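You operate a simulated robot arm through the tools that you are given. There is no shell and no other tool.

You are at the controls of a simulated two-armed robot. One attempt, no reset.

Task
On the top of the lid table, fold the bench cloth in half.

It is judged by the outcome, as a careful person would: the job done as asked, and still so three seconds after it is handed in. It fails if anything else is knocked over, pushed out of place, dropped, spilled or broken. A push-on lid holds only when it is set on centred and level and pressed home; a screw cap is set on level and turned clockwise until tight. Flat cloth is picked up by pressing the open fingertips on it (5 to 10 N) and closing them slowly along it; thin cloth reads only 2 to 8 mm in the jaws.

Robot
Two 6-joint arms with two-finger grippers on one trunk, on a base that moves. Base frame: it is fixed to the floor where the robot stands at the start and does not move with it; the origin is under the middle of the robot, x ahead of it, y to its left, z up. Lengths are in mm, angles in degrees, forces in N, time in s.
The left shoulder is at the start at [70, 148, 1423], the right one opposite. With the tool pointing down near the work surface each hand reaches from about 340 to 620 mm from the robot's upright axis, wherever it stands, measured 20 degrees to its own side. Places, roughly: bench cloth [-2250, -250, 750]; top of the lid table [-2400, -100, 800]. Payload 2.45 kg a hand.
Tool frame (each hand has its own): the origin (TCP) lies between the finger pads and is the grasp point; the fingertips stand 30 mm ahead of it; z points along the fingers, y is the line along which they close. The gripper opens to 106 mm; its body begins 79 mm behind the TCP.
Orientation is told as [roll, pitch, yaw] about the base's x, y, z axes, in that order, counted from this pose: with the fingers straight down and closing along the base's y, the tool's x points along the base's -x, its y along +y and its z along -z.

Tools
- The arms move only by the tool send_rows. It takes "left_targets", "right_targets" or both (then of equal length, played together; a hand with none holds still); each is a list of rows, each an object (a shift or turn left out is 0, a gripper value left out holds the last) with "rotation": the turn, a rotation vector about the tool's x, y, z in degrees, a list of three; "linear": the shift along the tool's x, y, z in mm, a list of three; "fingers": the opening, from 0 (shut) to 1 (fully open). In form: [{"rotation": [rx, ry, rz], "linear": [x, y, z], "fingers": fingers}, ...]. A call has 1 to 20 rows; each row shifts and turns the commanded pose from where the row before left it, along the tool's axes as they then stand. A row lasts 0.2 s, in which the tool goes at most 50 mm and 8.6 degrees; a call with a longer step from one row to the next is refused whole, and so is a gripper value outside its range. A pose out of reach is approached as far as the arm can. The call stops where the force on the tool passes 40 N (or 10 N more than at its start, if that is more) or the arm is blocked; 0.2 s more then pass. Each finger travels about 72 mm/s and halts on what it meets, pressing with about 28 N; the grip force reading is that of the motor and also rises with nothing between the fingers. The clock runs only during rows and for 0.2 s after the last one: add rows that do not move to give the fingers time. It gives the time, the measured TCP pose, the force on the tool (base axes), the opening and the grip force at its end, in the units of the frame above (readings bear some noise), with the torque about the TCP (base axes, N m) and any sound that the robot's microphone picked up, and new pictures: "views" is both (left out), scene, wrist or none (wrist: the cameras of the hands that moved).
- Cameras (640 x 400 px; columns grow to the right, rows downward): "scene" is now at [132.3, -15.5, 1638.3]; the picture's right is [-0.19, -0.98, 0.00], its down [-0.68, 0.13, -0.72] and it looks along [0.71, -0.14, -0.69] (base axes); focal length 279 px, centre (320, 200). "left" rides on the left gripper at [76, 2, -106] in its tool frame; the picture's right is [-0.02, 1.00, 0.00], its down [-0.78, -0.02, -0.62] and it looks along [-0.62, -0.01, 0.78] (tool axes); focal length 247 px, centre (320, 200). "right" rides on the right gripper at [76, -2, -106] in its tool frame; the picture's right is [0.02, 1.00, 0.00], its down [-0.78, 0.02, -0.62] and it looks along [-0.62, 0.01, 0.78] (tool axes); focal length 247 px, centre (320, 200).
- move_column(by): slides the trunk up (or, below 0, down) by that many mm; the arms and the scene camera ride with it, the base frame stays. It gives what a move gives, with no picture.
- roll_base(legs): drives the robot by 1 to 6 legs, each [ahead, left, turn to the left] in mm, mm and degrees, along the robot's own axes; the way and the turn of a leg run together, so that a leg with both is an arc; at most 1500 mm and 180 degrees a leg. The arms and the cameras ride along, it lands a little off, and it stops where it bumps. It gives what a move gives, and a new picture of the scene camera.
- aim_head(pan, tilt): turns the head with the scene camera to pan (to the left, within 86 degrees either way) and tilt (down, from -29 to 69), counted from straight ahead of the robot. It gives what a move gives, and a new picture of the scene camera.
- pixel_to_xyz(camera, pixels): for up to 12 pixels [column, row] of the newest picture of that camera ("zoom" is the newest enlarged one), the place [x, y, z] in the base frame of the surface seen there, good to about 2 mm. It takes no simulated time.
- inspect(camera, box): a new picture of the part [left, top, right, bottom] of that camera's present view, enlarged. It takes no simulated time.
- finish_job(): hands the job in; it is judged then, once.

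Unless the task says otherwise, let go and move clear before handing in.

The tools are called after "Call:" by a JSON object that holds its "method" and its "body". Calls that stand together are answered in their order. send_rows: Moves the arms, as the interface text tells. Its arguments: {"type":"object","properties":{"left_targets":{"type":"array"},"right_targets":{"type":"array"},"views":{"type":"string","enum":["both","scene","wrist","none"]}},"required":[]} The other tools are called the same way: move_column (by) moves the trunk up or down; roll_base (legs) drives the base; aim_head (pan, tilt) turns the head that bears the scene camera; pixel_to_xyz (camera, pixels) gives the place of the surface under pixels of a picture; inspect (camera, box) takes an enlarged picture of a part of a camera's view; finish_job () hands the job in.

At the start:

```text
t: 0.0
left_eef_pos: [551.9, 259.8, 1051.4]
left_tool_rot: [0.0, 0.1, -0.1]
left_contact_force: [0.2, 0.1, 0.5]
left_wrist_torque: [0.02, -0.01, -0.01]
left_gripper_width: 105.9
left_grip_force: 0.0
right_eef_pos: [532.8, -272.2, 1060.7]
right_tool_rot: [0.0, 0.0, -0.1]
right_contact_force: [-0.2, 0.1, 0.3]
right_wrist_torque: [0.0, -0.01, -0.01]
right_gripper_width: 106.1
right_grip_force: 0.1
trunk travel left (down, up): [-895.0, 45.0]
robot x, y, heading: [-1.5, 3.3, 0.1]
head pan, tilt (commanded): [-11.1, 44.0]
```

scene: 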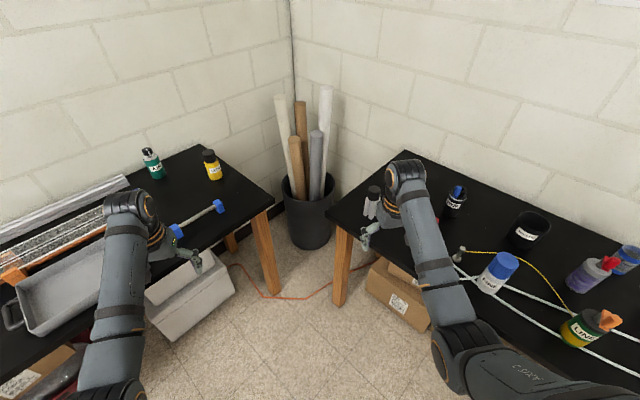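
right: 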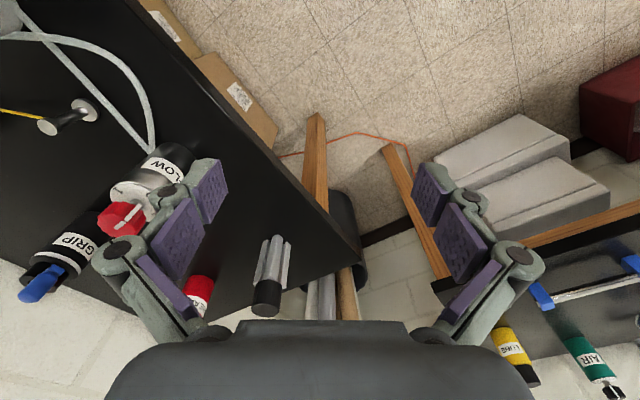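
left: 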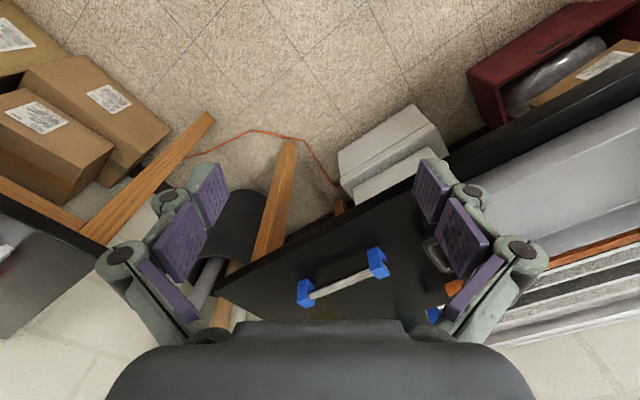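

The scene picture shows two tables ahead in a corner, with both arms over them; the cloth and the lid table are behind the robot. I'll look to both sides before moving the base.

Call:
{"method": "aim_head", "body": {"pan": 86, "tilt": 35}}

Call:
{"method": "aim_head", "body": {"pan": -86, "tilt": 35}}

```text
t: 1.7
left_eef_pos: [551.5, 260.1, 1052.1]
left_tool_rot: [0.1, 0.0, -0.2]
left_contact_force: [0.1, 0.0, 0.1]
left_wrist_torque: [0.02, -0.03, -0.02]
left_gripper_width: 105.7
left_grip_force: 0.0
right_eef_pos: [533.9, -271.4, 1060.3]
right_tool_rot: [0.1, 0.0, 0.0]
right_contact_force: [-0.1, -0.3, -0.6]
right_wrist_torque: [-0.02, -0.02, 0.01]
right_gripper_width: 106.0
right_grip_force: 0.1
trunk travel left (down, up): [-895.0, 45.0]
robot x, y, heading: [-1.0, -4.5, -0.0]
head pan, tilt (commanded): [85.9, 35.0]
```

scene: 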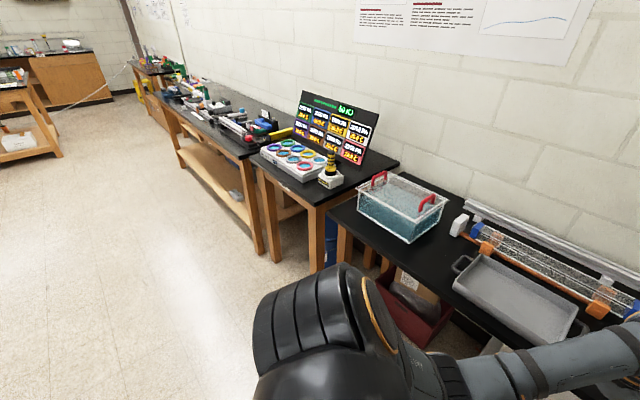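

```text
t: 4.3
left_eef_pos: [552.1, 260.3, 1052.3]
left_tool_rot: [0.0, 0.0, -0.1]
left_contact_force: [0.5, -0.1, 0.9]
left_wrist_torque: [0.03, 0.02, 0.01]
left_gripper_width: 106.0
left_grip_force: 0.0
right_eef_pos: [532.4, -271.2, 1060.5]
right_tool_rot: [0.0, -0.1, 0.0]
right_contact_force: [0.1, 0.5, -0.1]
right_wrist_torque: [0.04, 0.0, -0.02]
right_gripper_width: 106.3
right_grip_force: 0.1
trunk travel left (down, up): [-895.0, 45.0]
robot x, y, heading: [-1.9, 2.4, -0.2]
head pan, tilt (commanded): [-85.9, 35.0]
```

scene: 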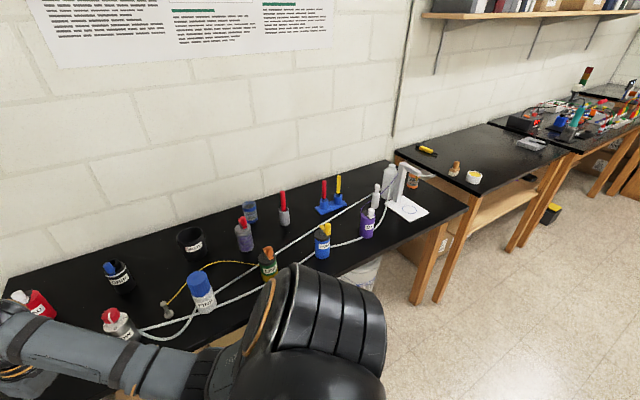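

Left and right views show tables along both walls and open floor between them. I'll back away 600 mm, keeping straight, before turning.

Call:
{"method": "roll_base", "body": {"legs": [[-600, 0, 0]]}}

Call:
{"method": "aim_head", "body": {"pan": 86, "tilt": 20}}

Call:
{"method": "aim_head", "body": {"pan": -86, "tilt": 20}}

```text
t: 7.7
left_eef_pos: [-46.1, 260.9, 1051.4]
left_tool_rot: [0.0, 0.1, 0.0]
left_contact_force: [-0.9, -0.7, -0.3]
left_wrist_torque: [0.02, 0.0, -0.02]
left_gripper_width: 105.9
left_grip_force: 0.1
right_eef_pos: [-63.0, -272.6, 1060.6]
right_tool_rot: [0.0, 0.1, 0.1]
right_contact_force: [0.4, 0.1, -0.1]
right_wrist_torque: [0.01, 0.03, 0.04]
right_gripper_width: 105.9
right_grip_force: 0.1
trunk travel left (down, up): [-895.0, 45.0]
robot x, y, heading: [-592.7, 2.4, 0.4]
head pan, tilt (commanded): [-85.9, 35.0]
```

scene: 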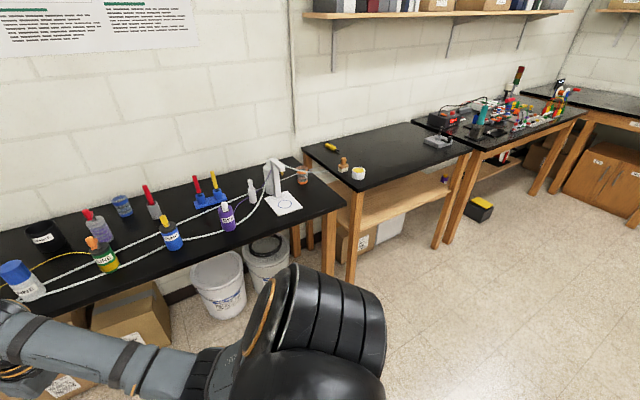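

```text
t: 10.3
left_eef_pos: [-45.8, 260.6, 1051.3]
left_tool_rot: [-0.1, -0.1, 0.0]
left_contact_force: [0.9, -0.7, -0.3]
left_wrist_torque: [0.01, 0.03, 0.05]
left_gripper_width: 106.0
left_grip_force: 0.1
right_eef_pos: [-63.1, -271.0, 1060.8]
right_tool_rot: [0.0, -0.1, 0.0]
right_contact_force: [0.1, 0.2, 0.1]
right_wrist_torque: [-0.01, 0.0, 0.0]
right_gripper_width: 105.9
right_grip_force: 0.1
trunk travel left (down, up): [-895.0, 45.0]
robot x, y, heading: [-598.8, 1.0, -0.0]
head pan, tilt (commanded): [85.9, 20.0]
```

scene: 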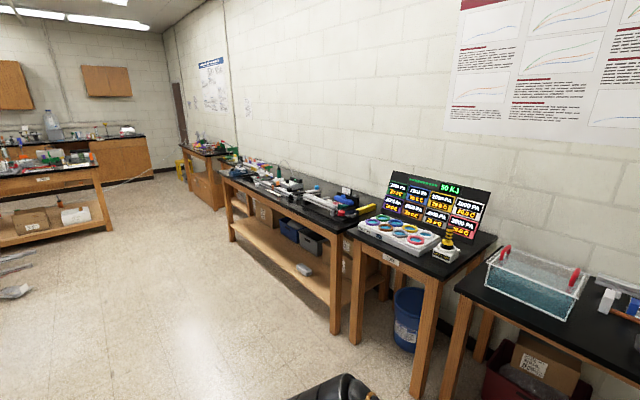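

```text
t: 12.9
left_eef_pos: [-46.5, 260.7, 1051.2]
left_tool_rot: [0.0, -0.1, 0.0]
left_contact_force: [0.0, 0.2, -0.6]
left_wrist_torque: [0.01, 0.0, 0.0]
left_gripper_width: 106.0
left_grip_force: 0.0
right_eef_pos: [-64.2, -270.5, 1060.3]
right_tool_rot: [0.1, 0.0, 0.1]
right_contact_force: [-0.3, 0.2, 0.2]
right_wrist_torque: [-0.01, -0.01, -0.02]
right_gripper_width: 106.0
right_grip_force: 0.0
trunk travel left (down, up): [-895.0, 45.0]
robot x, y, heading: [-598.6, -1.4, -0.0]
head pan, tilt (commanded): [-85.9, 20.0]
```

scene: 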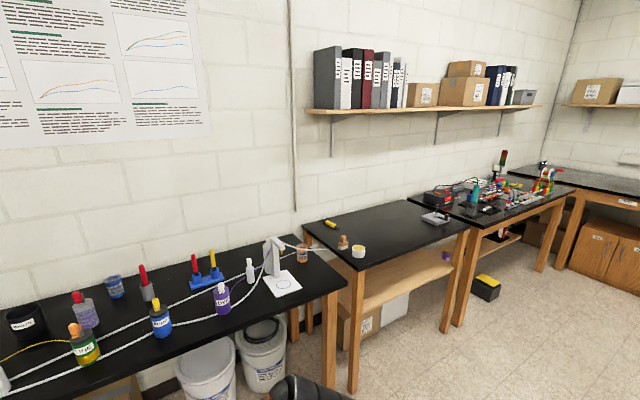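

Both side views show clear floor around the robot. I'll measure the nearest table edges before turning around.

Call:
{"method": "pixel_to_xyz", "body": {"camera": "scene", "pixels": [[340, 290], [408, 200], [468, 232], [575, 190], [350, 350], [500, 300], [600, 270], [450, 380]]}}

Call:
{"method": "roll_base", "body": {"legs": [[0, 0, 60]]}}

```text
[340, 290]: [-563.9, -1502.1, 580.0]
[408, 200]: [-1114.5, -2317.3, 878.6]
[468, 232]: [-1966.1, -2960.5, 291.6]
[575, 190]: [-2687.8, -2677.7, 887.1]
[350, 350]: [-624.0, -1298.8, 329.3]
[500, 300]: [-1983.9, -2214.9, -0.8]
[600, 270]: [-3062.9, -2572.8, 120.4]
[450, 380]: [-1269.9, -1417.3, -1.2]
```

```text
t: 16.0
left_eef_pos: [-547.1, 607.0, 1052.6]
left_tool_rot: [0.0, 0.0, 59.9]
left_contact_force: [-0.1, 0.7, 0.7]
left_wrist_torque: [0.03, -0.01, -0.01]
left_gripper_width: 106.1
left_grip_force: 0.0
right_eef_pos: [-95.3, 325.3, 1061.1]
right_tool_rot: [0.0, 0.0, 60.0]
right_contact_force: [-0.3, -0.9, -0.5]
right_wrist_torque: [0.0, 0.0, 0.01]
right_gripper_width: 106.4
right_grip_force: 0.0
trunk travel left (down, up): [-895.0, 45.0]
robot x, y, heading: [-601.5, 0.5, 59.8]
head pan, tilt (commanded): [-85.9, 20.0]
```

scene: 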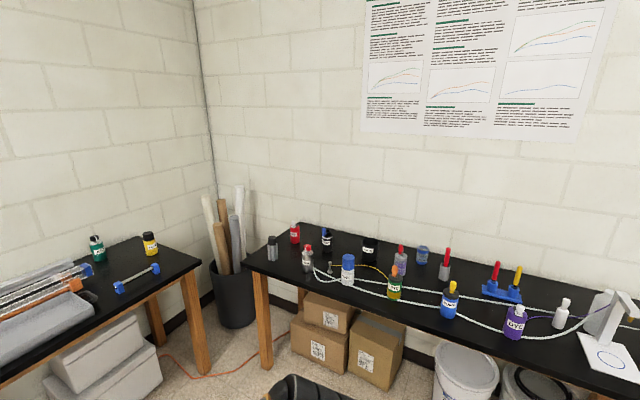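

Turning went cleanly and the robot is at heading 60. I'll look left, toward the region behind the starting pose.

Call:
{"method": "aim_head", "body": {"pan": 86, "tilt": 25}}

```text
t: 18.6
left_eef_pos: [-547.9, 606.1, 1052.1]
left_tool_rot: [0.0, 0.0, 60.1]
left_contact_force: [-0.2, 0.3, -0.7]
left_wrist_torque: [-0.02, 0.03, 0.02]
left_gripper_width: 106.1
left_grip_force: 0.0
right_eef_pos: [-94.8, 326.2, 1061.9]
right_tool_rot: [-0.1, 0.0, 60.0]
right_contact_force: [0.0, 0.3, 0.2]
right_wrist_torque: [-0.02, -0.03, -0.01]
right_gripper_width: 105.9
right_grip_force: 0.0
trunk travel left (down, up): [-895.0, 45.0]
robot x, y, heading: [-597.1, -2.0, 60.1]
head pan, tilt (commanded): [85.9, 25.0]
```

scene: 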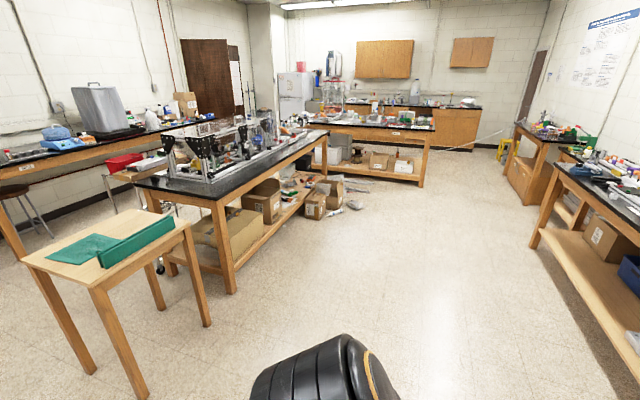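

A small wooden table at (110, 250) holds a green cloth at (85, 248) and a green upright piece at (140, 240). I'll zoom in and measure.

Call:
{"method": "inspect", "body": {"camera": "scene", "box": [0, 180, 240, 330]}}

Call:
{"method": "pixel_to_xyz", "body": {"camera": "scene", "pixels": [[24, 260], [91, 287], [190, 225], [135, 208], [85, 248], [48, 258], [96, 233], [115, 240], [170, 220], [100, 262], [100, 250], [150, 397]]}}

```text
2.67 times, centred on (120, 255) of scene
```

zoom: 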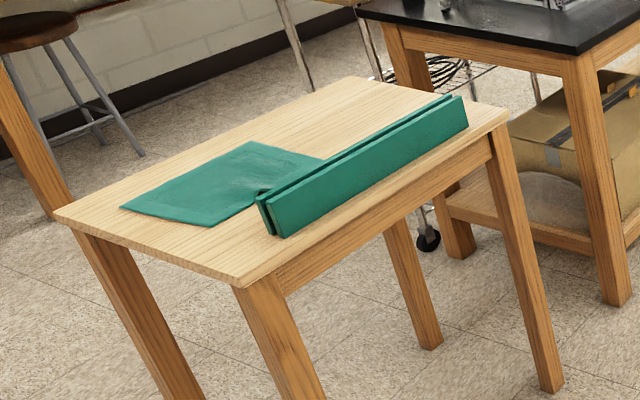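

```text
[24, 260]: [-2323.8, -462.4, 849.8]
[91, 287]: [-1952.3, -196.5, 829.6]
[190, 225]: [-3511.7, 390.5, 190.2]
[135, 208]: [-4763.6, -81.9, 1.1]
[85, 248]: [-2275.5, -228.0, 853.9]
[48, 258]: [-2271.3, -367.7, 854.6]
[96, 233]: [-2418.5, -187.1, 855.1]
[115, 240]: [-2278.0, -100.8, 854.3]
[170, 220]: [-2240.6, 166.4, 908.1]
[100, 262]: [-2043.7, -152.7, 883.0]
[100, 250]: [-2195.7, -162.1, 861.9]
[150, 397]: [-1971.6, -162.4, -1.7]
```

The table is at about z 850, rotated about 35° from the base axes, and the green object at zoom (360, 170) appears to be two upright leaves. I'll turn to face the table and look straight.

Call:
{"method": "roll_base", "body": {"legs": [[0, 0, 120]]}}

Call:
{"method": "aim_head", "body": {"pan": 0, "tilt": 30}}

```text
t: 24.0
left_eef_pos: [-1149.0, -260.5, 1051.4]
left_tool_rot: [0.0, -0.1, 179.9]
left_contact_force: [-0.6, -0.3, 0.6]
left_wrist_torque: [-0.03, 0.02, 0.01]
left_gripper_width: 105.7
left_grip_force: 0.1
right_eef_pos: [-1130.7, 271.7, 1060.2]
right_tool_rot: [0.0, 0.0, 180.0]
right_contact_force: [-0.1, 0.1, 0.0]
right_wrist_torque: [-0.01, 0.01, -0.01]
right_gripper_width: 106.0
right_grip_force: 0.1
trunk travel left (down, up): [-895.0, 45.0]
robot x, y, heading: [-596.9, -1.0, 180.0]
head pan, tilt (commanded): [85.9, 25.0]
```

scene: 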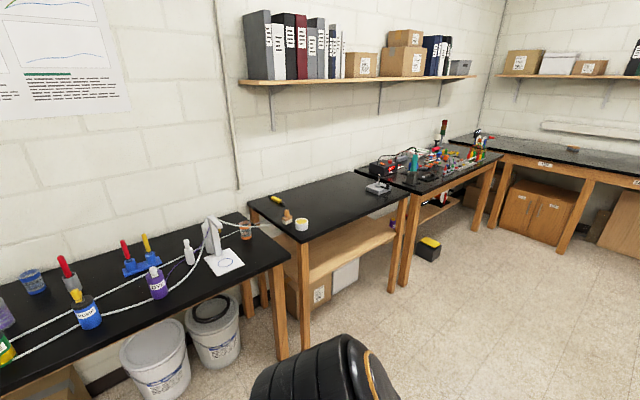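

```text
t: 25.6
left_eef_pos: [-1148.3, -258.7, 1050.6]
left_tool_rot: [0.0, 0.1, 179.9]
left_contact_force: [0.0, -0.5, 0.0]
left_wrist_torque: [0.02, 0.03, -0.02]
left_gripper_width: 106.0
left_grip_force: 0.0
right_eef_pos: [-1130.7, 270.4, 1061.3]
right_tool_rot: [0.0, 0.0, 180.0]
right_contact_force: [0.2, 0.0, 0.4]
right_wrist_torque: [-0.01, -0.01, 0.03]
right_gripper_width: 105.8
right_grip_force: 0.0
trunk travel left (down, up): [-895.0, 45.0]
robot x, y, heading: [-597.8, -0.4, 179.9]
head pan, tilt (commanded): [0.0, 30.0]
```

scene: 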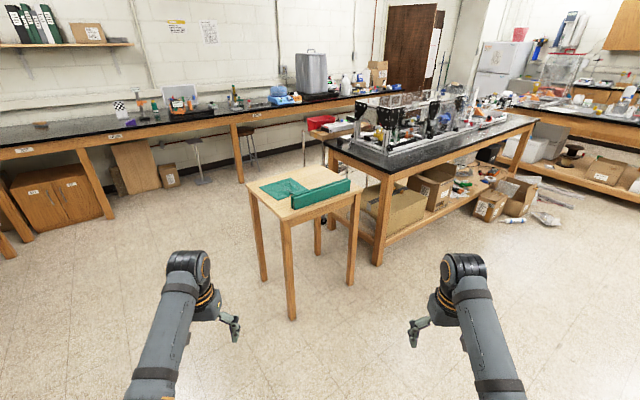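

Call:
{"method": "inspect", "body": {"camera": "scene", "box": [230, 150, 390, 250]}}

```text
4.00 times, centred on (310, 200) of scene
```

zoom: 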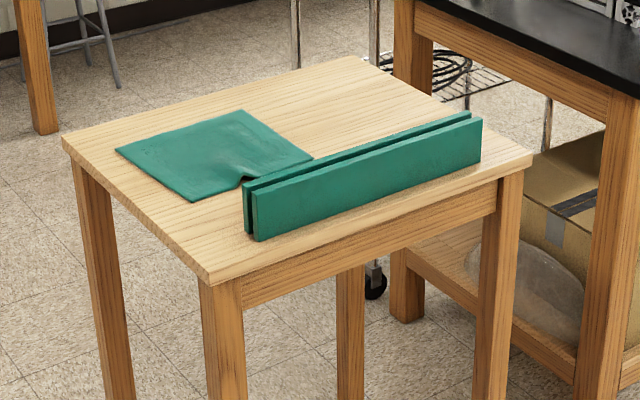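

The cloth is a square-ish green piece (zoom corners (115,150), (240,110), (313,160), (200,202)) with a wrinkle near (245, 182), beside a green slotted block. I'll measure the corners of both and of the table.

Call:
{"method": "pixel_to_xyz", "body": {"camera": "zoom", "pixels": [[118, 150], [240, 113], [308, 160], [198, 199], [66, 140], [212, 280], [525, 158], [355, 60], [250, 205], [262, 230], [478, 125], [465, 115]]}}

Call:
{"method": "pixel_to_xyz", "body": {"camera": "zoom", "pixels": [[244, 180], [235, 175], [215, 155], [280, 140], [245, 185], [255, 190], [360, 155], [360, 200], [365, 160], [200, 150]]}}

```text
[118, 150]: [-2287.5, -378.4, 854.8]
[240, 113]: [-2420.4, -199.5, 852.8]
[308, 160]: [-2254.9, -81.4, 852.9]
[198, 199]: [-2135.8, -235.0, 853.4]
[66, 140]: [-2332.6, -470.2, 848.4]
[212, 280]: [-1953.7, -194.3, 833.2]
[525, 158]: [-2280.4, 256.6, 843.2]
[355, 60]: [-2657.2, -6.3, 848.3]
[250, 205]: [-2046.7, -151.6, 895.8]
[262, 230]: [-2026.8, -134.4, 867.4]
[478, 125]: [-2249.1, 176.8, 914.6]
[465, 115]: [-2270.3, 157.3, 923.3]
```

```text
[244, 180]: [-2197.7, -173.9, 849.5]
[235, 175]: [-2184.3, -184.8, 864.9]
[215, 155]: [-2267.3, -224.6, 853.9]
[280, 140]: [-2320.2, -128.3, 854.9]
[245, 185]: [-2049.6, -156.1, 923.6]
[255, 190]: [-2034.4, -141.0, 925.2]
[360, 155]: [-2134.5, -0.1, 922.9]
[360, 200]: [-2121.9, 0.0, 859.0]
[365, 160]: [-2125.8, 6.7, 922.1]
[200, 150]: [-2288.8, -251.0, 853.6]
```

The cloth is ~210–220 mm square with edges along directions n≈(0.81,0.58) and t≈(−0.58,0.81); the slotted block is ~100 mm beyond its P3–P4 edge. I'll drive to the free side next to edge A–B, standing off at about (−1734, −963), then turn to face along t.

Call:
{"method": "roll_base", "body": {"legs": [[1136, 963, 0], [0, 0, -54.4]]}}

Call:
{"method": "aim_head", "body": {"pan": 0, "tilt": 45}}

```text
t: 35.4
left_eef_pos: [-2270.2, -655.8, 1051.7]
left_tool_rot: [0.0, 0.0, 125.0]
left_contact_force: [-1.0, 1.6, 0.0]
left_wrist_torque: [-0.01, 0.02, 0.01]
left_gripper_width: 106.3
left_grip_force: 0.1
right_eef_pos: [-1823.6, -364.7, 1060.9]
right_tool_rot: [0.0, 0.1, 125.0]
right_contact_force: [0.5, 0.3, -0.1]
right_wrist_torque: [0.01, -0.02, 0.0]
right_gripper_width: 106.2
right_grip_force: 0.0
trunk travel left (down, up): [-895.0, 45.0]
robot x, y, heading: [-1739.4, -958.1, 125.0]
head pan, tilt (commanded): [0.0, 30.0]
```

scene: 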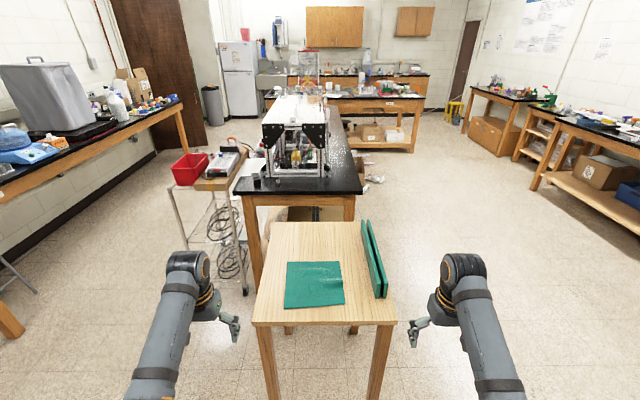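

```text
t: 36.1
left_eef_pos: [-2268.6, -655.4, 1052.0]
left_tool_rot: [-0.1, 0.0, 125.0]
left_contact_force: [-0.1, -0.3, 0.7]
left_wrist_torque: [-0.01, -0.02, -0.03]
left_gripper_width: 106.0
left_grip_force: 0.1
right_eef_pos: [-1823.6, -364.7, 1060.7]
right_tool_rot: [0.0, 0.0, 125.0]
right_contact_force: [0.0, -1.0, -0.7]
right_wrist_torque: [-0.03, 0.01, -0.02]
right_gripper_width: 105.9
right_grip_force: 0.1
trunk travel left (down, up): [-895.0, 45.0]
robot x, y, heading: [-1739.7, -957.1, 124.9]
head pan, tilt (commanded): [0.0, 45.0]
```

scene: 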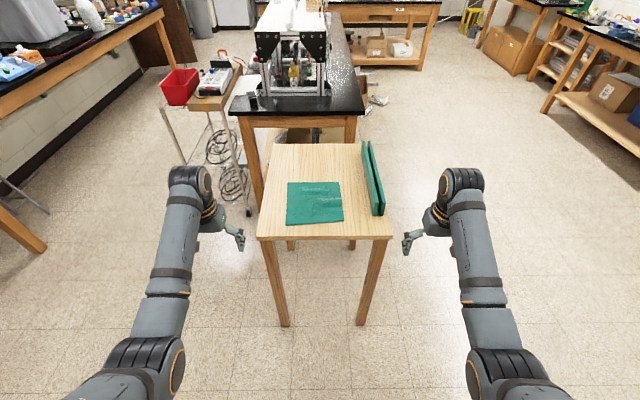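

Call:
{"method": "inspect", "body": {"camera": "scene", "box": [240, 135, 400, 245]}}

Call:
{"method": "aim_head", "body": {"pan": 0, "tilt": 69}}

```text
3.64 times, centred on (320, 190) of scene
```

zoom: 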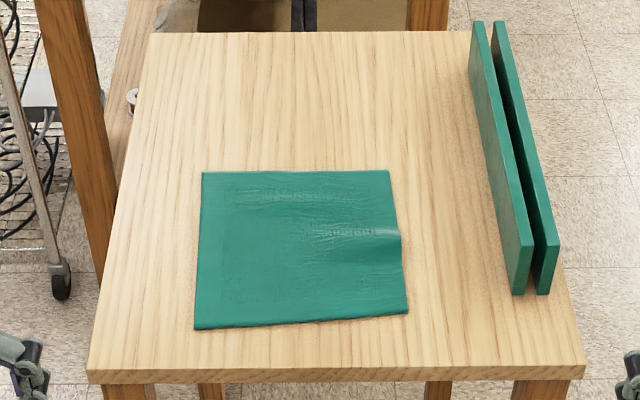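

```text
t: 37.0
left_eef_pos: [-2268.7, -655.3, 1052.7]
left_tool_rot: [0.0, 0.0, 124.9]
left_contact_force: [0.5, 0.2, -0.9]
left_wrist_torque: [0.0, 0.0, -0.02]
left_gripper_width: 106.0
left_grip_force: 0.2
right_eef_pos: [-1823.6, -363.9, 1060.9]
right_tool_rot: [-0.1, 0.0, 125.1]
right_contact_force: [0.7, 0.1, 0.1]
right_wrist_torque: [0.01, 0.01, -0.01]
right_gripper_width: 105.8
right_grip_force: 0.1
trunk travel left (down, up): [-895.0, 45.0]
robot x, y, heading: [-1738.7, -955.0, 125.2]
head pan, tilt (commanded): [0.0, 68.8]
```

scene: 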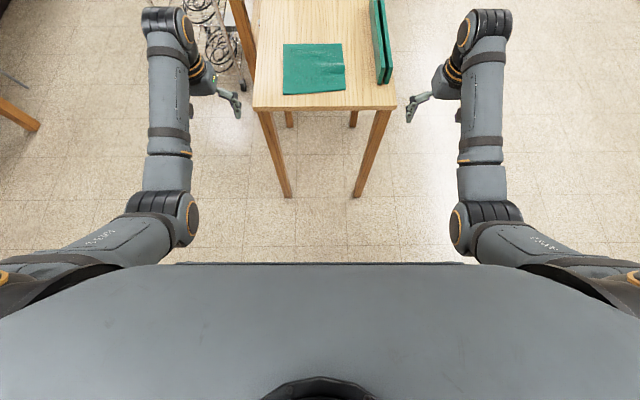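

The zoom shows a clear square cloth with corners at (203,171), (389,170), (408,313), (195,329) and a wrinkle toward (400,240). I'll measure these and the torso's front edge.

Call:
{"method": "pixel_to_xyz", "body": {"camera": "zoom", "pixels": [[204, 173], [388, 172], [406, 311], [197, 327], [400, 240], [370, 240], [395, 270], [516, 290], [490, 40], [470, 60], [90, 370], [580, 365]]}}

Call:
{"method": "pixel_to_xyz", "body": {"camera": "scene", "pixels": [[320, 270], [320, 266], [320, 262], [287, 195], [358, 195], [320, 258], [250, 270], [400, 270]]}}

```text
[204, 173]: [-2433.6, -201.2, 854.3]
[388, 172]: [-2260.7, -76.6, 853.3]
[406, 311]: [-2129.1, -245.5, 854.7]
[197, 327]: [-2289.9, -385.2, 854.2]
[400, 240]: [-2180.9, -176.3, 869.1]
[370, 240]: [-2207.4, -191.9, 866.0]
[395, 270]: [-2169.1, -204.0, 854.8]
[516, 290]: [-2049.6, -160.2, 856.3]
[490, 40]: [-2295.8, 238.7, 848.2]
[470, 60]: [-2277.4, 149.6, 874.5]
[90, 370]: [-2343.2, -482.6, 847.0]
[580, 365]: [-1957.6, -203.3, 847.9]
```

```text
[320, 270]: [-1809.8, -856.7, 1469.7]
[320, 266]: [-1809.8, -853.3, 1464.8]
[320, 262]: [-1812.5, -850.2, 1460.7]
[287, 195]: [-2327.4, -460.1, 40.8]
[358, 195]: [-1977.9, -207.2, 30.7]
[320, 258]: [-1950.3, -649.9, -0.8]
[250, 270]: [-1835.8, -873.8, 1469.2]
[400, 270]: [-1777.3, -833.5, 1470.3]
```

The torso hides the base. I'll pitch the right hand back about 43° so its camera can look down at the base front, to know how close I can stand.

Call:
{"method": "send_rows", "body": {"right_targets": [{"rotation": [0, 8.5, 0]}, {"rotation": [0, 8.5, 0]}, {"rotation": [0, 8.5, 0]}, {"rotation": [0, 8.5, 0]}, {"rotation": [0, 8.5, 0]}], "views": "wrist"}}

```text
t: 38.2
left_eef_pos: [-2269.4, -654.9, 1052.2]
left_tool_rot: [-0.1, 0.0, 125.0]
left_contact_force: [1.5, -0.5, 0.1]
left_wrist_torque: [0.01, -0.01, -0.05]
left_gripper_width: 106.1
left_grip_force: 0.0
right_eef_pos: [-1809.3, -387.5, 1053.0]
right_tool_rot: [0.0, 42.4, 125.1]
right_contact_force: [-0.6, -0.2, -0.7]
right_wrist_torque: [-0.01, 0.02, -0.01]
right_gripper_width: 105.6
right_grip_force: 0.1
right hand out of reach, approached as far as the arm can: row 1, 2, 4, 5
trunk travel left (down, up): [-895.0, 45.0]
robot x, y, heading: [-1745.0, -956.0, 125.2]
head pan, tilt (commanded): [0.0, 68.8]
```

right: 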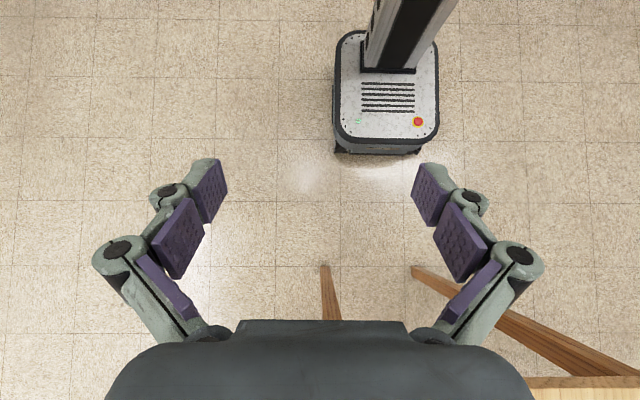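

The base is visible at (385, 100), a compact box. I'll measure its front and sides.

Call:
{"method": "pixel_to_xyz", "body": {"camera": "right", "pixels": [[385, 140], [385, 152], [340, 148], [425, 150], [338, 60], [437, 60], [385, 157], [325, 270], [415, 270], [385, 70]]}}

```text
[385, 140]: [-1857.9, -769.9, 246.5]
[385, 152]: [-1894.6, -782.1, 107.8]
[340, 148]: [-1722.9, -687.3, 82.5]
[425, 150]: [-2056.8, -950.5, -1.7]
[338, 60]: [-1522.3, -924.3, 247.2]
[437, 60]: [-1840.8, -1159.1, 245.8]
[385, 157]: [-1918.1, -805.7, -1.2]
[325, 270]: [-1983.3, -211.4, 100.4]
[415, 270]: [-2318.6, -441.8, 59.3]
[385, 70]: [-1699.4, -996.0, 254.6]
```

Base front is ~230 mm ahead of the axis and half-width ~200 mm, so I can stand with the axis ~315 mm from the table edge. I'll restore the right hand's pitch, then roll 420 mm ahead with a slight turn.

Call:
{"method": "send_rows", "body": {"right_targets": [{"rotation": [0, -8.5, 0]}, {"rotation": [0, -8.5, 0]}, {"rotation": [0, -8.5, 0]}, {"rotation": [0, -8.5, 0]}, {"rotation": [0, -8.5, 0]}, {}], "views": "none"}}

Call:
{"method": "roll_base", "body": {"legs": [[0, 0, 0.8], [420, 0, 0]]}}

Call:
{"method": "aim_head", "body": {"pan": 0, "tilt": 60}}

```text
t: 39.6
left_eef_pos: [-2268.5, -654.8, 1051.7]
left_tool_rot: [0.0, 0.0, 125.0]
left_contact_force: [0.0, -0.3, -0.9]
left_wrist_torque: [-0.02, -0.01, -0.01]
left_gripper_width: 105.7
left_grip_force: 0.1
right_eef_pos: [-1881.6, -257.2, 1003.3]
right_tool_rot: [-0.1, 0.1, 125.0]
right_contact_force: [0.2, -0.2, 0.3]
right_wrist_torque: [-0.01, -0.04, 0.01]
right_gripper_width: 106.2
right_grip_force: 0.1
right hand out of reach, approached as far as the arm can: row 1, 2, 3, 4, 5
trunk travel left (down, up): [-895.0, 45.0]
robot x, y, heading: [-1740.3, -959.7, 125.2]
head pan, tilt (commanded): [0.0, 68.8]
```

```text
t: 42.5
left_eef_pos: [-2520.3, -321.1, 1053.4]
left_tool_rot: [0.0, -0.1, 125.9]
left_contact_force: [-0.5, -1.0, 0.1]
left_wrist_torque: [0.01, 0.03, 0.01]
left_gripper_width: 106.0
left_grip_force: 0.0
right_eef_pos: [-2138.5, 80.7, 1004.9]
right_tool_rot: [0.0, 0.1, 125.9]
right_contact_force: [-0.5, -0.4, 0.1]
right_wrist_torque: [0.02, -0.01, 0.01]
right_gripper_width: 105.9
right_grip_force: 0.0
trunk travel left (down, up): [-895.0, 45.0]
robot x, y, heading: [-1989.9, -612.3, 126.1]
head pan, tilt (commanded): [0.0, 68.8]
```

scene: 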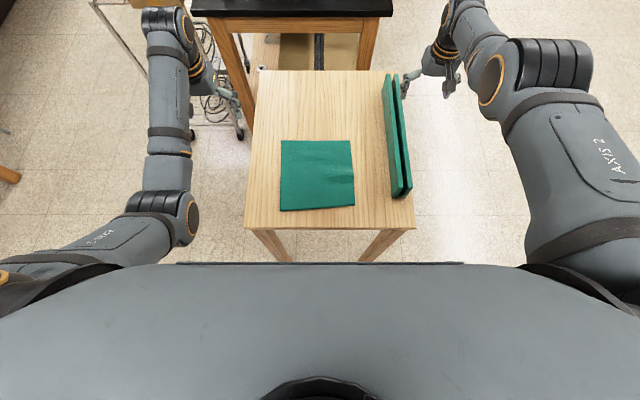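

```text
t: 43.2
left_eef_pos: [-2522.3, -320.5, 1051.9]
left_tool_rot: [0.0, 0.0, 125.9]
left_contact_force: [0.5, -0.5, -0.2]
left_wrist_torque: [-0.02, -0.03, -0.02]
left_gripper_width: 106.1
left_grip_force: 0.1
right_eef_pos: [-2138.4, 82.7, 1003.6]
right_tool_rot: [0.0, 0.1, 125.9]
right_contact_force: [-0.2, 0.4, 1.5]
right_wrist_torque: [0.0, 0.0, 0.02]
right_gripper_width: 106.0
right_grip_force: 0.0
trunk travel left (down, up): [-895.0, 45.0]
robot x, y, heading: [-1986.4, -611.3, 125.8]
head pan, tilt (commanded): [0.0, 60.0]
```

scene: 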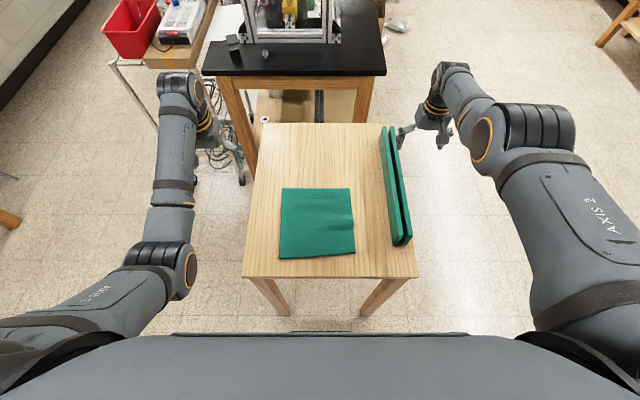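

The robot now stands in place; the cloth is centred ahead (scene corners (282,188), (350,188), (356,255), (280,260)) with the block to its right. The right hand drifted out beside the block at z 1004, so I'll raise it and bring both hands to a comfortable spot above the table.

Call:
{"method": "send_rows", "body": {"right_targets": [{"linear": [0, 0, -40]}, {"linear": [0, 0, -40]}, {"linear": [40, 10, 0]}, {"linear": [40, 15, 0]}, {"linear": [40, 20, 0]}, {"linear": [40, 20, 0]}, {"linear": [40, 20, 0]}, {}], "left_targets": [{"linear": [0, 0, -15]}, {"linear": [0, 0, -15]}, {"linear": [20, -10, 0]}, {"linear": [20, -10, 0]}, {"linear": [20, -15, 0]}, {"linear": [20, -15, 0]}, {"linear": [20, -10, 0]}, {}], "views": "scene"}}

```text
t: 45.0
left_eef_pos: [-2430.3, -349.1, 1035.2]
left_tool_rot: [0.0, -0.2, 125.9]
left_contact_force: [0.1, -0.1, -0.5]
left_wrist_torque: [0.02, -0.02, 0.01]
left_gripper_width: 105.9
left_grip_force: 0.0
left hand out of reach, approached as far as the arm can: row 3, 4, 5, 6, 7
right_eef_pos: [-2195.3, 61.0, 1040.0]
right_tool_rot: [0.0, 0.2, 125.9]
right_contact_force: [-0.1, -0.7, 0.0]
right_wrist_torque: [-0.04, 0.0, -0.02]
right_gripper_width: 106.0
right_grip_force: 0.0
right hand out of reach, approached as far as the arm can: row 1, 2, 3, 4, 5, 6, 7
trunk travel left (down, up): [-895.0, 45.0]
robot x, y, heading: [-1986.3, -611.1, 126.0]
head pan, tilt (commanded): [0.0, 60.0]
```

scene: 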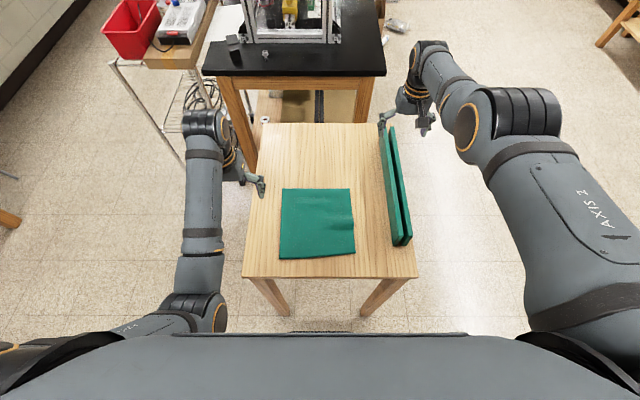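

Both hands were reach-limited going up (the arms are folded close at this height), and the right stayed far forward at about 667 mm. I'll lower the right hand only slightly and bring it straight back in small steps, keeping well above the block.

Call:
{"method": "send_rows", "body": {"right_targets": [{"linear": [20, 0, 0]}, {"linear": [20, 0, 0]}, {"linear": [20, 0, 0]}, {}], "views": "both"}}

```text
t: 46.0
left_eef_pos: [-2430.3, -350.1, 1034.3]
left_tool_rot: [0.0, -0.1, 125.9]
left_contact_force: [-0.5, 0.3, -0.1]
left_wrist_torque: [-0.02, 0.02, -0.02]
left_gripper_width: 106.1
left_grip_force: 0.1
right_eef_pos: [-2192.9, 60.0, 1033.0]
right_tool_rot: [-0.1, 0.1, 126.0]
right_contact_force: [-0.3, 0.3, 1.4]
right_wrist_torque: [-0.01, 0.02, 0.01]
right_gripper_width: 105.9
right_grip_force: 0.0
right hand out of reach, approached as far as the arm can: row 1, 2, 3
trunk travel left (down, up): [-895.0, 45.0]
robot x, y, heading: [-1982.7, -613.5, 125.9]
head pan, tilt (commanded): [0.0, 60.0]
```

scene: 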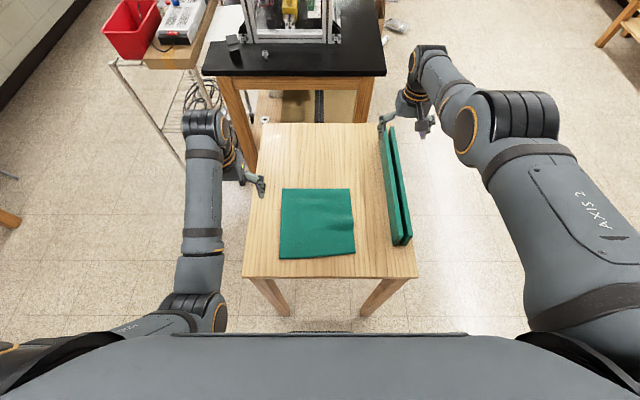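
right: 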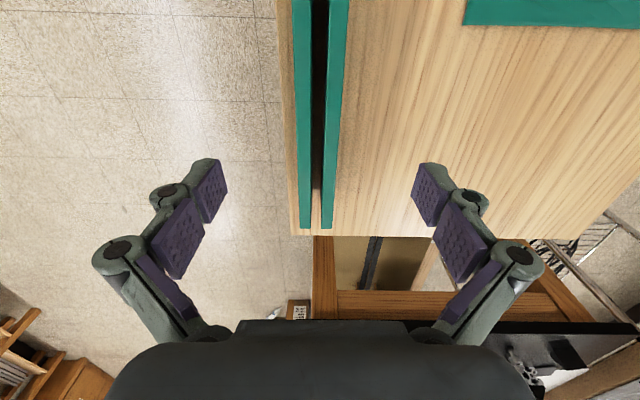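

The right arm has its elbow in a different, raised posture than the left (scene (520,110) vs (190,300)). I'll measure those joints to understand the posture before moving it.

Call:
{"method": "pixel_to_xyz", "body": {"camera": "scene", "pixels": [[530, 110], [475, 130], [430, 50], [590, 200], [600, 280], [190, 300], [205, 120], [205, 200], [120, 325], [40, 330], [255, 185], [400, 95]]}}

```text
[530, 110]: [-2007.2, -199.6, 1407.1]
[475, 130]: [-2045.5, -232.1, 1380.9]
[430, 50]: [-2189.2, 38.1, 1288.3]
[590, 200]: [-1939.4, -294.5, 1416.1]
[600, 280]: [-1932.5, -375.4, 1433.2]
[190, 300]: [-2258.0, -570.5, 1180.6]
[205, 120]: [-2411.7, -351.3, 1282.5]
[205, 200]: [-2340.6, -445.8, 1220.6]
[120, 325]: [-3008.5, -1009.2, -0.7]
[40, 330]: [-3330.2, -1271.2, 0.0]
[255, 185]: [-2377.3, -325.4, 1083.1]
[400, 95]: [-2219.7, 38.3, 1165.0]
```

The right arm is nearly straight (shoulder–elbow–wrist in line), so pulling straight back is singular. I'll move it sideways to the right, clear of the block and table, then pull back and down to bend the elbow.

Call:
{"method": "send_rows", "body": {"right_targets": [{"linear": [0, -40, 0]}, {"linear": [0, -40, 0]}, {"linear": [0, -40, 0]}, {"linear": [0, -20, 0]}, {}], "views": "none"}}

```text
t: 47.2
left_eef_pos: [-2430.3, -348.6, 1035.6]
left_tool_rot: [0.1, -0.1, 125.9]
left_contact_force: [0.3, -0.3, 1.2]
left_wrist_torque: [-0.03, -0.01, -0.01]
left_gripper_width: 105.8
left_grip_force: 0.0
right_eef_pos: [-2075.7, 126.2, 1038.4]
right_tool_rot: [0.0, 0.1, 125.8]
right_contact_force: [0.0, -0.4, 0.2]
right_wrist_torque: [-0.03, 0.01, -0.02]
right_gripper_width: 105.8
right_grip_force: 0.1
right hand out of reach, approached as far as the arm can: row 2, 3
trunk travel left (down, up): [-895.0, 45.0]
robot x, y, heading: [-1988.0, -613.7, 126.1]
head pan, tilt (commanded): [0.0, 60.0]
```

The right hand is now out past the table's right side. I'll try pulling it back with larger steps and a slight descent.

Call:
{"method": "send_rows", "body": {"right_targets": [{"linear": [30, -20, 0]}, {"linear": [45, -15, 0]}, {"linear": [48, 0, 5]}, {"linear": [48, 0, 5]}, {"linear": [48, 0, 5]}, {}], "views": "scene"}}

```text
t: 48.6
left_eef_pos: [-2430.2, -349.8, 1035.4]
left_tool_rot: [0.0, -0.1, 125.9]
left_contact_force: [0.4, 0.2, 0.5]
left_wrist_torque: [0.0, -0.01, 0.02]
left_gripper_width: 105.9
left_grip_force: 0.1
right_eef_pos: [-1959.1, 131.8, 964.9]
right_tool_rot: [0.0, 0.2, 125.9]
right_contact_force: [-1.1, 1.2, 0.4]
right_wrist_torque: [0.02, -0.01, 0.0]
right_gripper_width: 106.1
right_grip_force: 0.0
right hand out of reach, approached as far as the arm can: row 1, 2, 3, 4, 5
trunk travel left (down, up): [-895.0, 45.0]
robot x, y, heading: [-1989.8, -615.3, 126.0]
head pan, tilt (commanded): [0.0, 60.0]
```

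scene: 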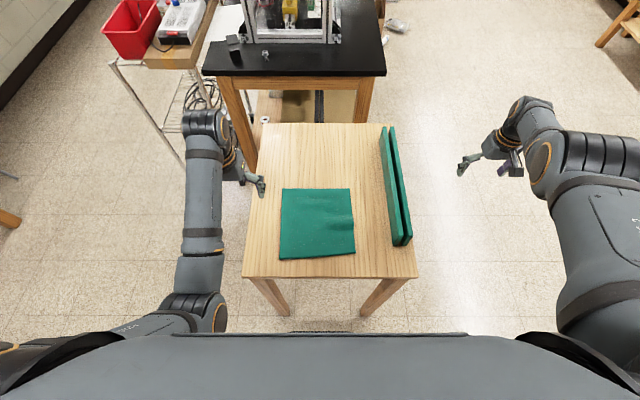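

The arm swung sideways but stayed straight (z 965). Raising the hand shortens the shoulder–wrist distance and should bend the elbow downward, so I'll lift in small steps out here in free space.

Call:
{"method": "send_rows", "body": {"right_targets": [{"linear": [5, 0, -15]}, {"linear": [5, 0, -15]}, {"linear": [5, 0, -15]}, {"linear": [5, 0, -15]}, {"linear": [5, 0, -15]}, {"linear": [5, 0, -15]}, {}], "views": "scene"}}

```text
t: 50.2
left_eef_pos: [-2429.7, -350.7, 1035.6]
left_tool_rot: [0.0, -0.1, 125.9]
left_contact_force: [-0.5, 0.7, 0.1]
left_wrist_torque: [-0.01, 0.02, -0.01]
left_gripper_width: 105.9
left_grip_force: 0.1
right_eef_pos: [-1950.1, 158.7, 1037.3]
right_tool_rot: [0.1, 0.1, 125.9]
right_contact_force: [0.3, 0.3, -0.5]
right_wrist_torque: [0.0, -0.01, -0.02]
right_gripper_width: 105.9
right_grip_force: 0.0
right hand out of reach, approached as far as the arm can: row 1, 2, 3, 4, 5, 6
trunk travel left (down, up): [-895.0, 45.0]
robot x, y, heading: [-1988.8, -614.1, 126.1]
head pan, tilt (commanded): [0.0, 60.0]
```

scene: 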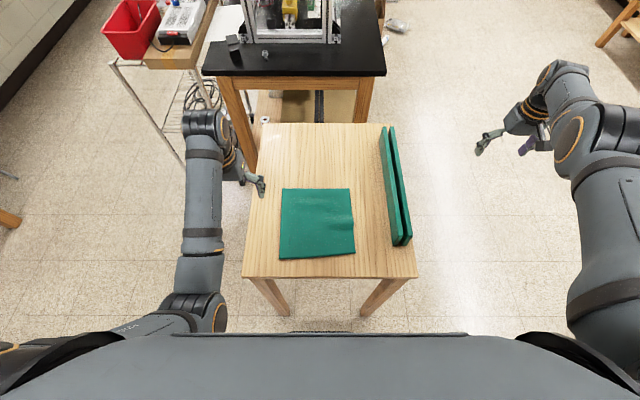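

Still straight. I'll measure the right arm's joint locations again to see the elbow bend.

Call:
{"method": "inspect", "body": {"camera": "scene", "box": [440, 40, 640, 360]}}

Call:
{"method": "pixel_to_xyz", "body": {"camera": "scene", "pixels": [[570, 72], [575, 140], [610, 135], [565, 110], [600, 190], [600, 250], [530, 125], [590, 110]]}}

```text
1.25 times, centred on (540, 200) of scene
```

zoom: 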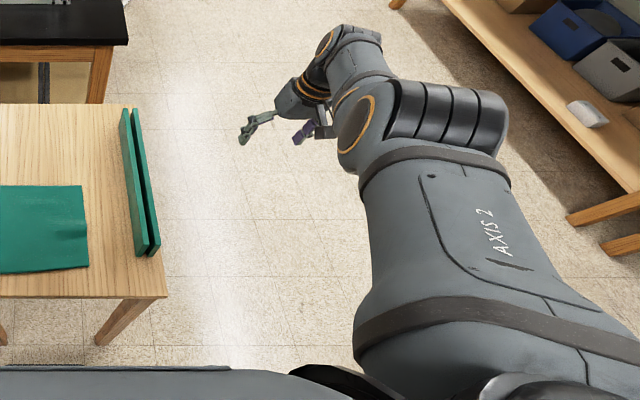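

```text
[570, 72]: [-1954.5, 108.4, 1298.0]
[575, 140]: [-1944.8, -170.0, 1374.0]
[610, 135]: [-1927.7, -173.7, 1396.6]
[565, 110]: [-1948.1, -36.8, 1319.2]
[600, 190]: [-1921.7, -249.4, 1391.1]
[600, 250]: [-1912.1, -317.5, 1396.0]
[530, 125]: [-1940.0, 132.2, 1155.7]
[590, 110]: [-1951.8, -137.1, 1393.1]
```

The right elbow is bent about 10° the wrong way (elbow-up: top surfaces 1396→1397→1298), so it's stuck at a limit. I'll stretch it fully outward along the arm to straighten it, then lift in big steps so that it folds elbow-down; that side is free space.

Call:
{"method": "send_rows", "body": {"right_targets": [{"linear": [-36, -22, 8]}, {"linear": [-36, -22, 8]}, {"linear": [0, 0, -45]}, {"linear": [0, 0, -45]}, {"linear": [30, 18, -30]}, {"linear": [36, 22, 0]}, {"linear": [36, 22, 0]}, {}], "views": "scene"}}

```text
t: 52.0
left_eef_pos: [-2429.7, -349.3, 1035.5]
left_tool_rot: [-0.1, -0.2, 125.9]
left_contact_force: [0.6, 0.3, 0.0]
left_wrist_torque: [-0.03, -0.01, 0.03]
left_gripper_width: 106.3
left_grip_force: 0.1
right_eef_pos: [-1962.4, 176.5, 1147.4]
right_tool_rot: [0.0, 0.2, 126.0]
right_contact_force: [0.0, -0.8, -0.5]
right_wrist_torque: [0.0, 0.0, 0.06]
right_gripper_width: 106.1
right_grip_force: 0.0
right hand out of reach, approached as far as the arm can: row 1, 2, 3, 4, 5, 6, 7
trunk travel left (down, up): [-895.0, 45.0]
robot x, y, heading: [-1985.1, -613.2, 126.1]
head pan, tilt (commanded): [0.0, 60.0]
```

scene: 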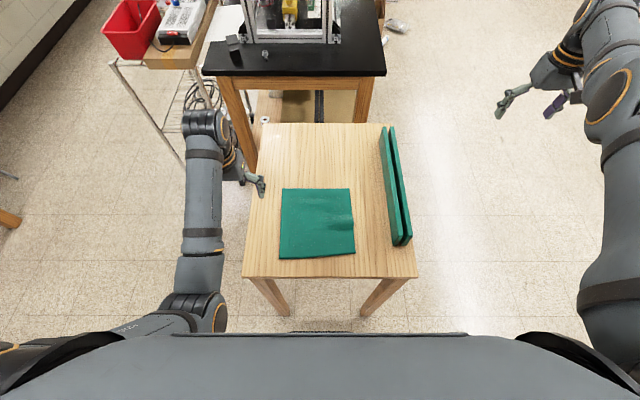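

The arm is now level but still straight. Pitching the hand outward/upward about the elbow's own axis while the wrist stays put should bend the elbow the right way, so I'll do that in this free space.

Call:
{"method": "send_rows", "body": {"right_targets": [{"linear": [-28, -17, 0], "rotation": [4.3, -7.2, 0]}, {"linear": [-28, -17, 0], "rotation": [4.3, -7.2, 0]}, {"linear": [-28, -17, 0], "rotation": [4.3, -7.2, 0]}, {"linear": [-28, -17, 0], "rotation": [4.3, -7.2, 0]}, {"linear": [-28, -17, 0], "rotation": [4.3, -7.2, 0]}, {"linear": [-28, -17, 0], "rotation": [4.3, -7.2, 0]}, {}], "views": "scene"}}

```text
t: 53.6
left_eef_pos: [-2430.1, -348.9, 1034.4]
left_tool_rot: [0.1, 0.0, 125.9]
left_contact_force: [-0.6, 0.7, 0.8]
left_wrist_torque: [-0.04, 0.04, -0.02]
left_gripper_width: 106.3
left_grip_force: 0.1
right_eef_pos: [-1984.3, 342.5, 1217.6]
right_tool_rot: [-31.9, -41.3, 138.3]
right_contact_force: [0.1, -1.0, 0.7]
right_wrist_torque: [-0.02, -0.01, -0.02]
right_gripper_width: 106.1
right_grip_force: 0.0
right hand out of reach, approached as far as the arm can: row 4, 6
trunk travel left (down, up): [-895.0, 45.0]
robot x, y, heading: [-1990.4, -613.7, 125.9]
head pan, tilt (commanded): [0.0, 60.0]
```

scene: 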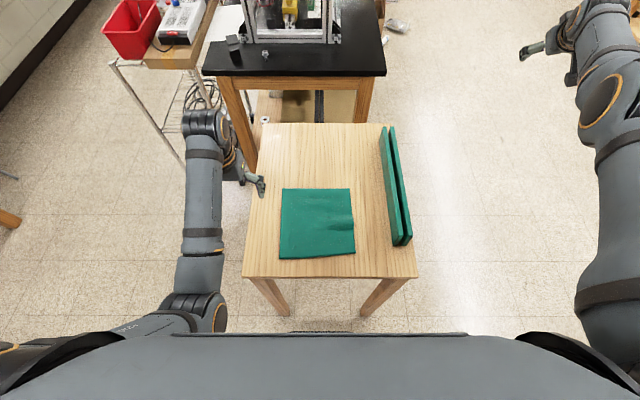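

Most of those rows were reachable, a good sign. With the hand pitched out ~51°, I'll now pull the hand inward along the arm to bend the elbow.

Call:
{"method": "send_rows", "body": {"right_targets": [{"linear": [16, 10, -24]}, {"linear": [21, 13, -31]}, {"linear": [21, 13, -31]}, {"linear": [21, 13, -31]}, {"linear": [21, 13, -31]}, {}], "views": "scene"}}

```text
t: 55.0
left_eef_pos: [-2430.6, -348.7, 1035.1]
left_tool_rot: [0.0, 0.0, 125.8]
left_contact_force: [0.6, -0.7, 0.2]
left_wrist_torque: [0.01, -0.02, -0.02]
left_gripper_width: 106.1
left_grip_force: 0.0
right_eef_pos: [-1994.6, 338.6, 1206.8]
right_tool_rot: [-31.6, -41.2, 138.2]
right_contact_force: [-0.4, 0.4, -0.4]
right_wrist_torque: [0.01, 0.01, 0.0]
right_gripper_width: 106.0
right_grip_force: 0.1
right hand out of reach, approached as far as the arm can: row 1, 2, 3, 4, 5
trunk travel left (down, up): [-895.0, 45.0]
robot x, y, heading: [-1988.8, -615.5, 126.0]
head pan, tilt (commanded): [0.0, 60.0]
```

scene: 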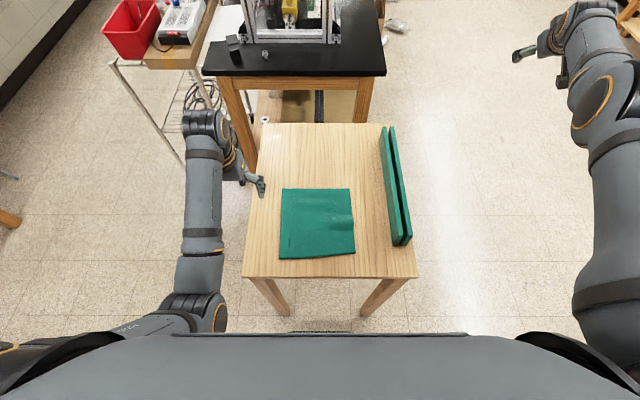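

No movement inward. I'll re-measure the right arm's elbow and wrist to see the present bend.

Call:
{"method": "aim_head", "body": {"pan": -30, "tilt": 45}}

```text
t: 56.0
left_eef_pos: [-2430.1, -349.7, 1034.2]
left_tool_rot: [0.0, -0.1, 125.9]
left_contact_force: [0.0, 0.0, -0.1]
left_wrist_torque: [-0.01, 0.02, 0.01]
left_gripper_width: 106.1
left_grip_force: 0.0
right_eef_pos: [-1994.1, 339.6, 1207.1]
right_tool_rot: [-31.7, -41.2, 138.1]
right_contact_force: [0.7, -0.7, 0.6]
right_wrist_torque: [-0.04, 0.0, 0.0]
right_gripper_width: 106.0
right_grip_force: 0.1
trunk travel left (down, up): [-895.0, 45.0]
robot x, y, heading: [-1987.0, -613.8, 125.7]
head pan, tilt (commanded): [-30.0, 45.0]
```

scene: 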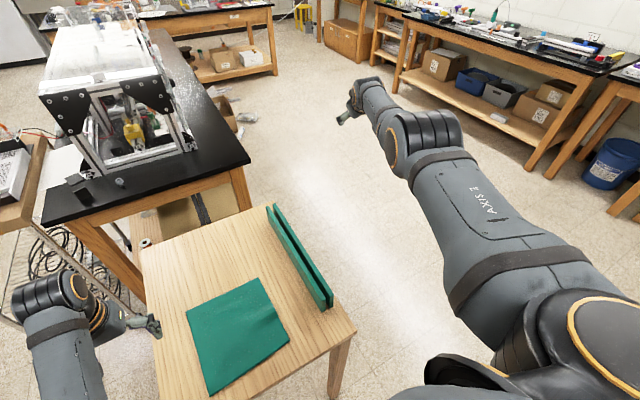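

Call:
{"method": "inspect", "body": {"camera": "scene", "box": [320, 60, 560, 210]}}

Call:
{"method": "pixel_to_xyz", "body": {"camera": "scene", "pixels": [[590, 330], [515, 260], [470, 205], [450, 165], [425, 130], [390, 145], [385, 115], [370, 95], [360, 85], [350, 115]]}}

```text
2.67 times, centred on (440, 135) of scene
```

zoom: 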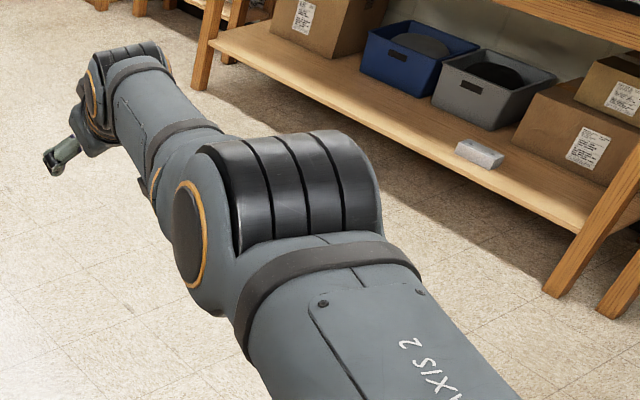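

```text
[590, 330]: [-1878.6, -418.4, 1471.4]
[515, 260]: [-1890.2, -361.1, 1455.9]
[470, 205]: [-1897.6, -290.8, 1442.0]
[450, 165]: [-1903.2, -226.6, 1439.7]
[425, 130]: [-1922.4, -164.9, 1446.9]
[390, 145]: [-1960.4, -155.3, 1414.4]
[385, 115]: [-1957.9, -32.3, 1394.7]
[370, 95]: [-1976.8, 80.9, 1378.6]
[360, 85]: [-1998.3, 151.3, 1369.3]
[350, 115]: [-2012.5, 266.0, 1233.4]
```

The arm is straight now rather than wrongly bent (upper arm and forearm both slope about −7°). I'll keep pitching the hand outward while easing the wrist inward, so that the elbow folds downward.

Call:
{"method": "send_rows", "body": {"right_targets": [{"linear": [-23, -14, -6], "rotation": [4.3, -7.2, 0]}, {"linear": [-23, -14, -10], "rotation": [4.3, -7.2, 0]}, {"linear": [-23, -14, -12], "rotation": [4.3, -7.2, 0]}, {"linear": [-23, -14, -15], "rotation": [4.3, -7.2, 0]}, {"linear": [-15, -10, -25], "rotation": [4.3, -7.2, 0]}, {"linear": [0, 0, -35]}, {"linear": [0, 0, -35]}, {"linear": [0, 0, -35]}, {}], "views": "scene"}}

```text
t: 58.0
left_eef_pos: [-2429.7, -349.0, 1035.7]
left_tool_rot: [0.0, -0.2, 125.9]
left_contact_force: [0.1, 0.3, -0.1]
left_wrist_torque: [-0.03, -0.02, -0.03]
left_gripper_width: 106.0
left_grip_force: 0.1
right_eef_pos: [-1993.2, 386.4, 1319.0]
right_tool_rot: [-85.9, -58.9, -179.7]
right_contact_force: [0.3, 0.1, -1.2]
right_wrist_torque: [-0.01, -0.03, 0.01]
right_gripper_width: 106.1
right_grip_force: 0.0
right hand out of reach, approached as far as the arm can: row 1, 2, 3, 4, 5, 6, 7, 8
trunk travel left (down, up): [-895.0, 45.0]
robot x, y, heading: [-1986.3, -612.6, 125.9]
head pan, tilt (commanded): [-30.0, 45.0]
```

scene: 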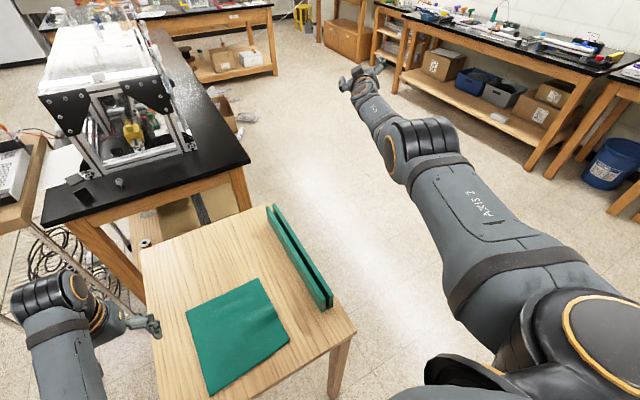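

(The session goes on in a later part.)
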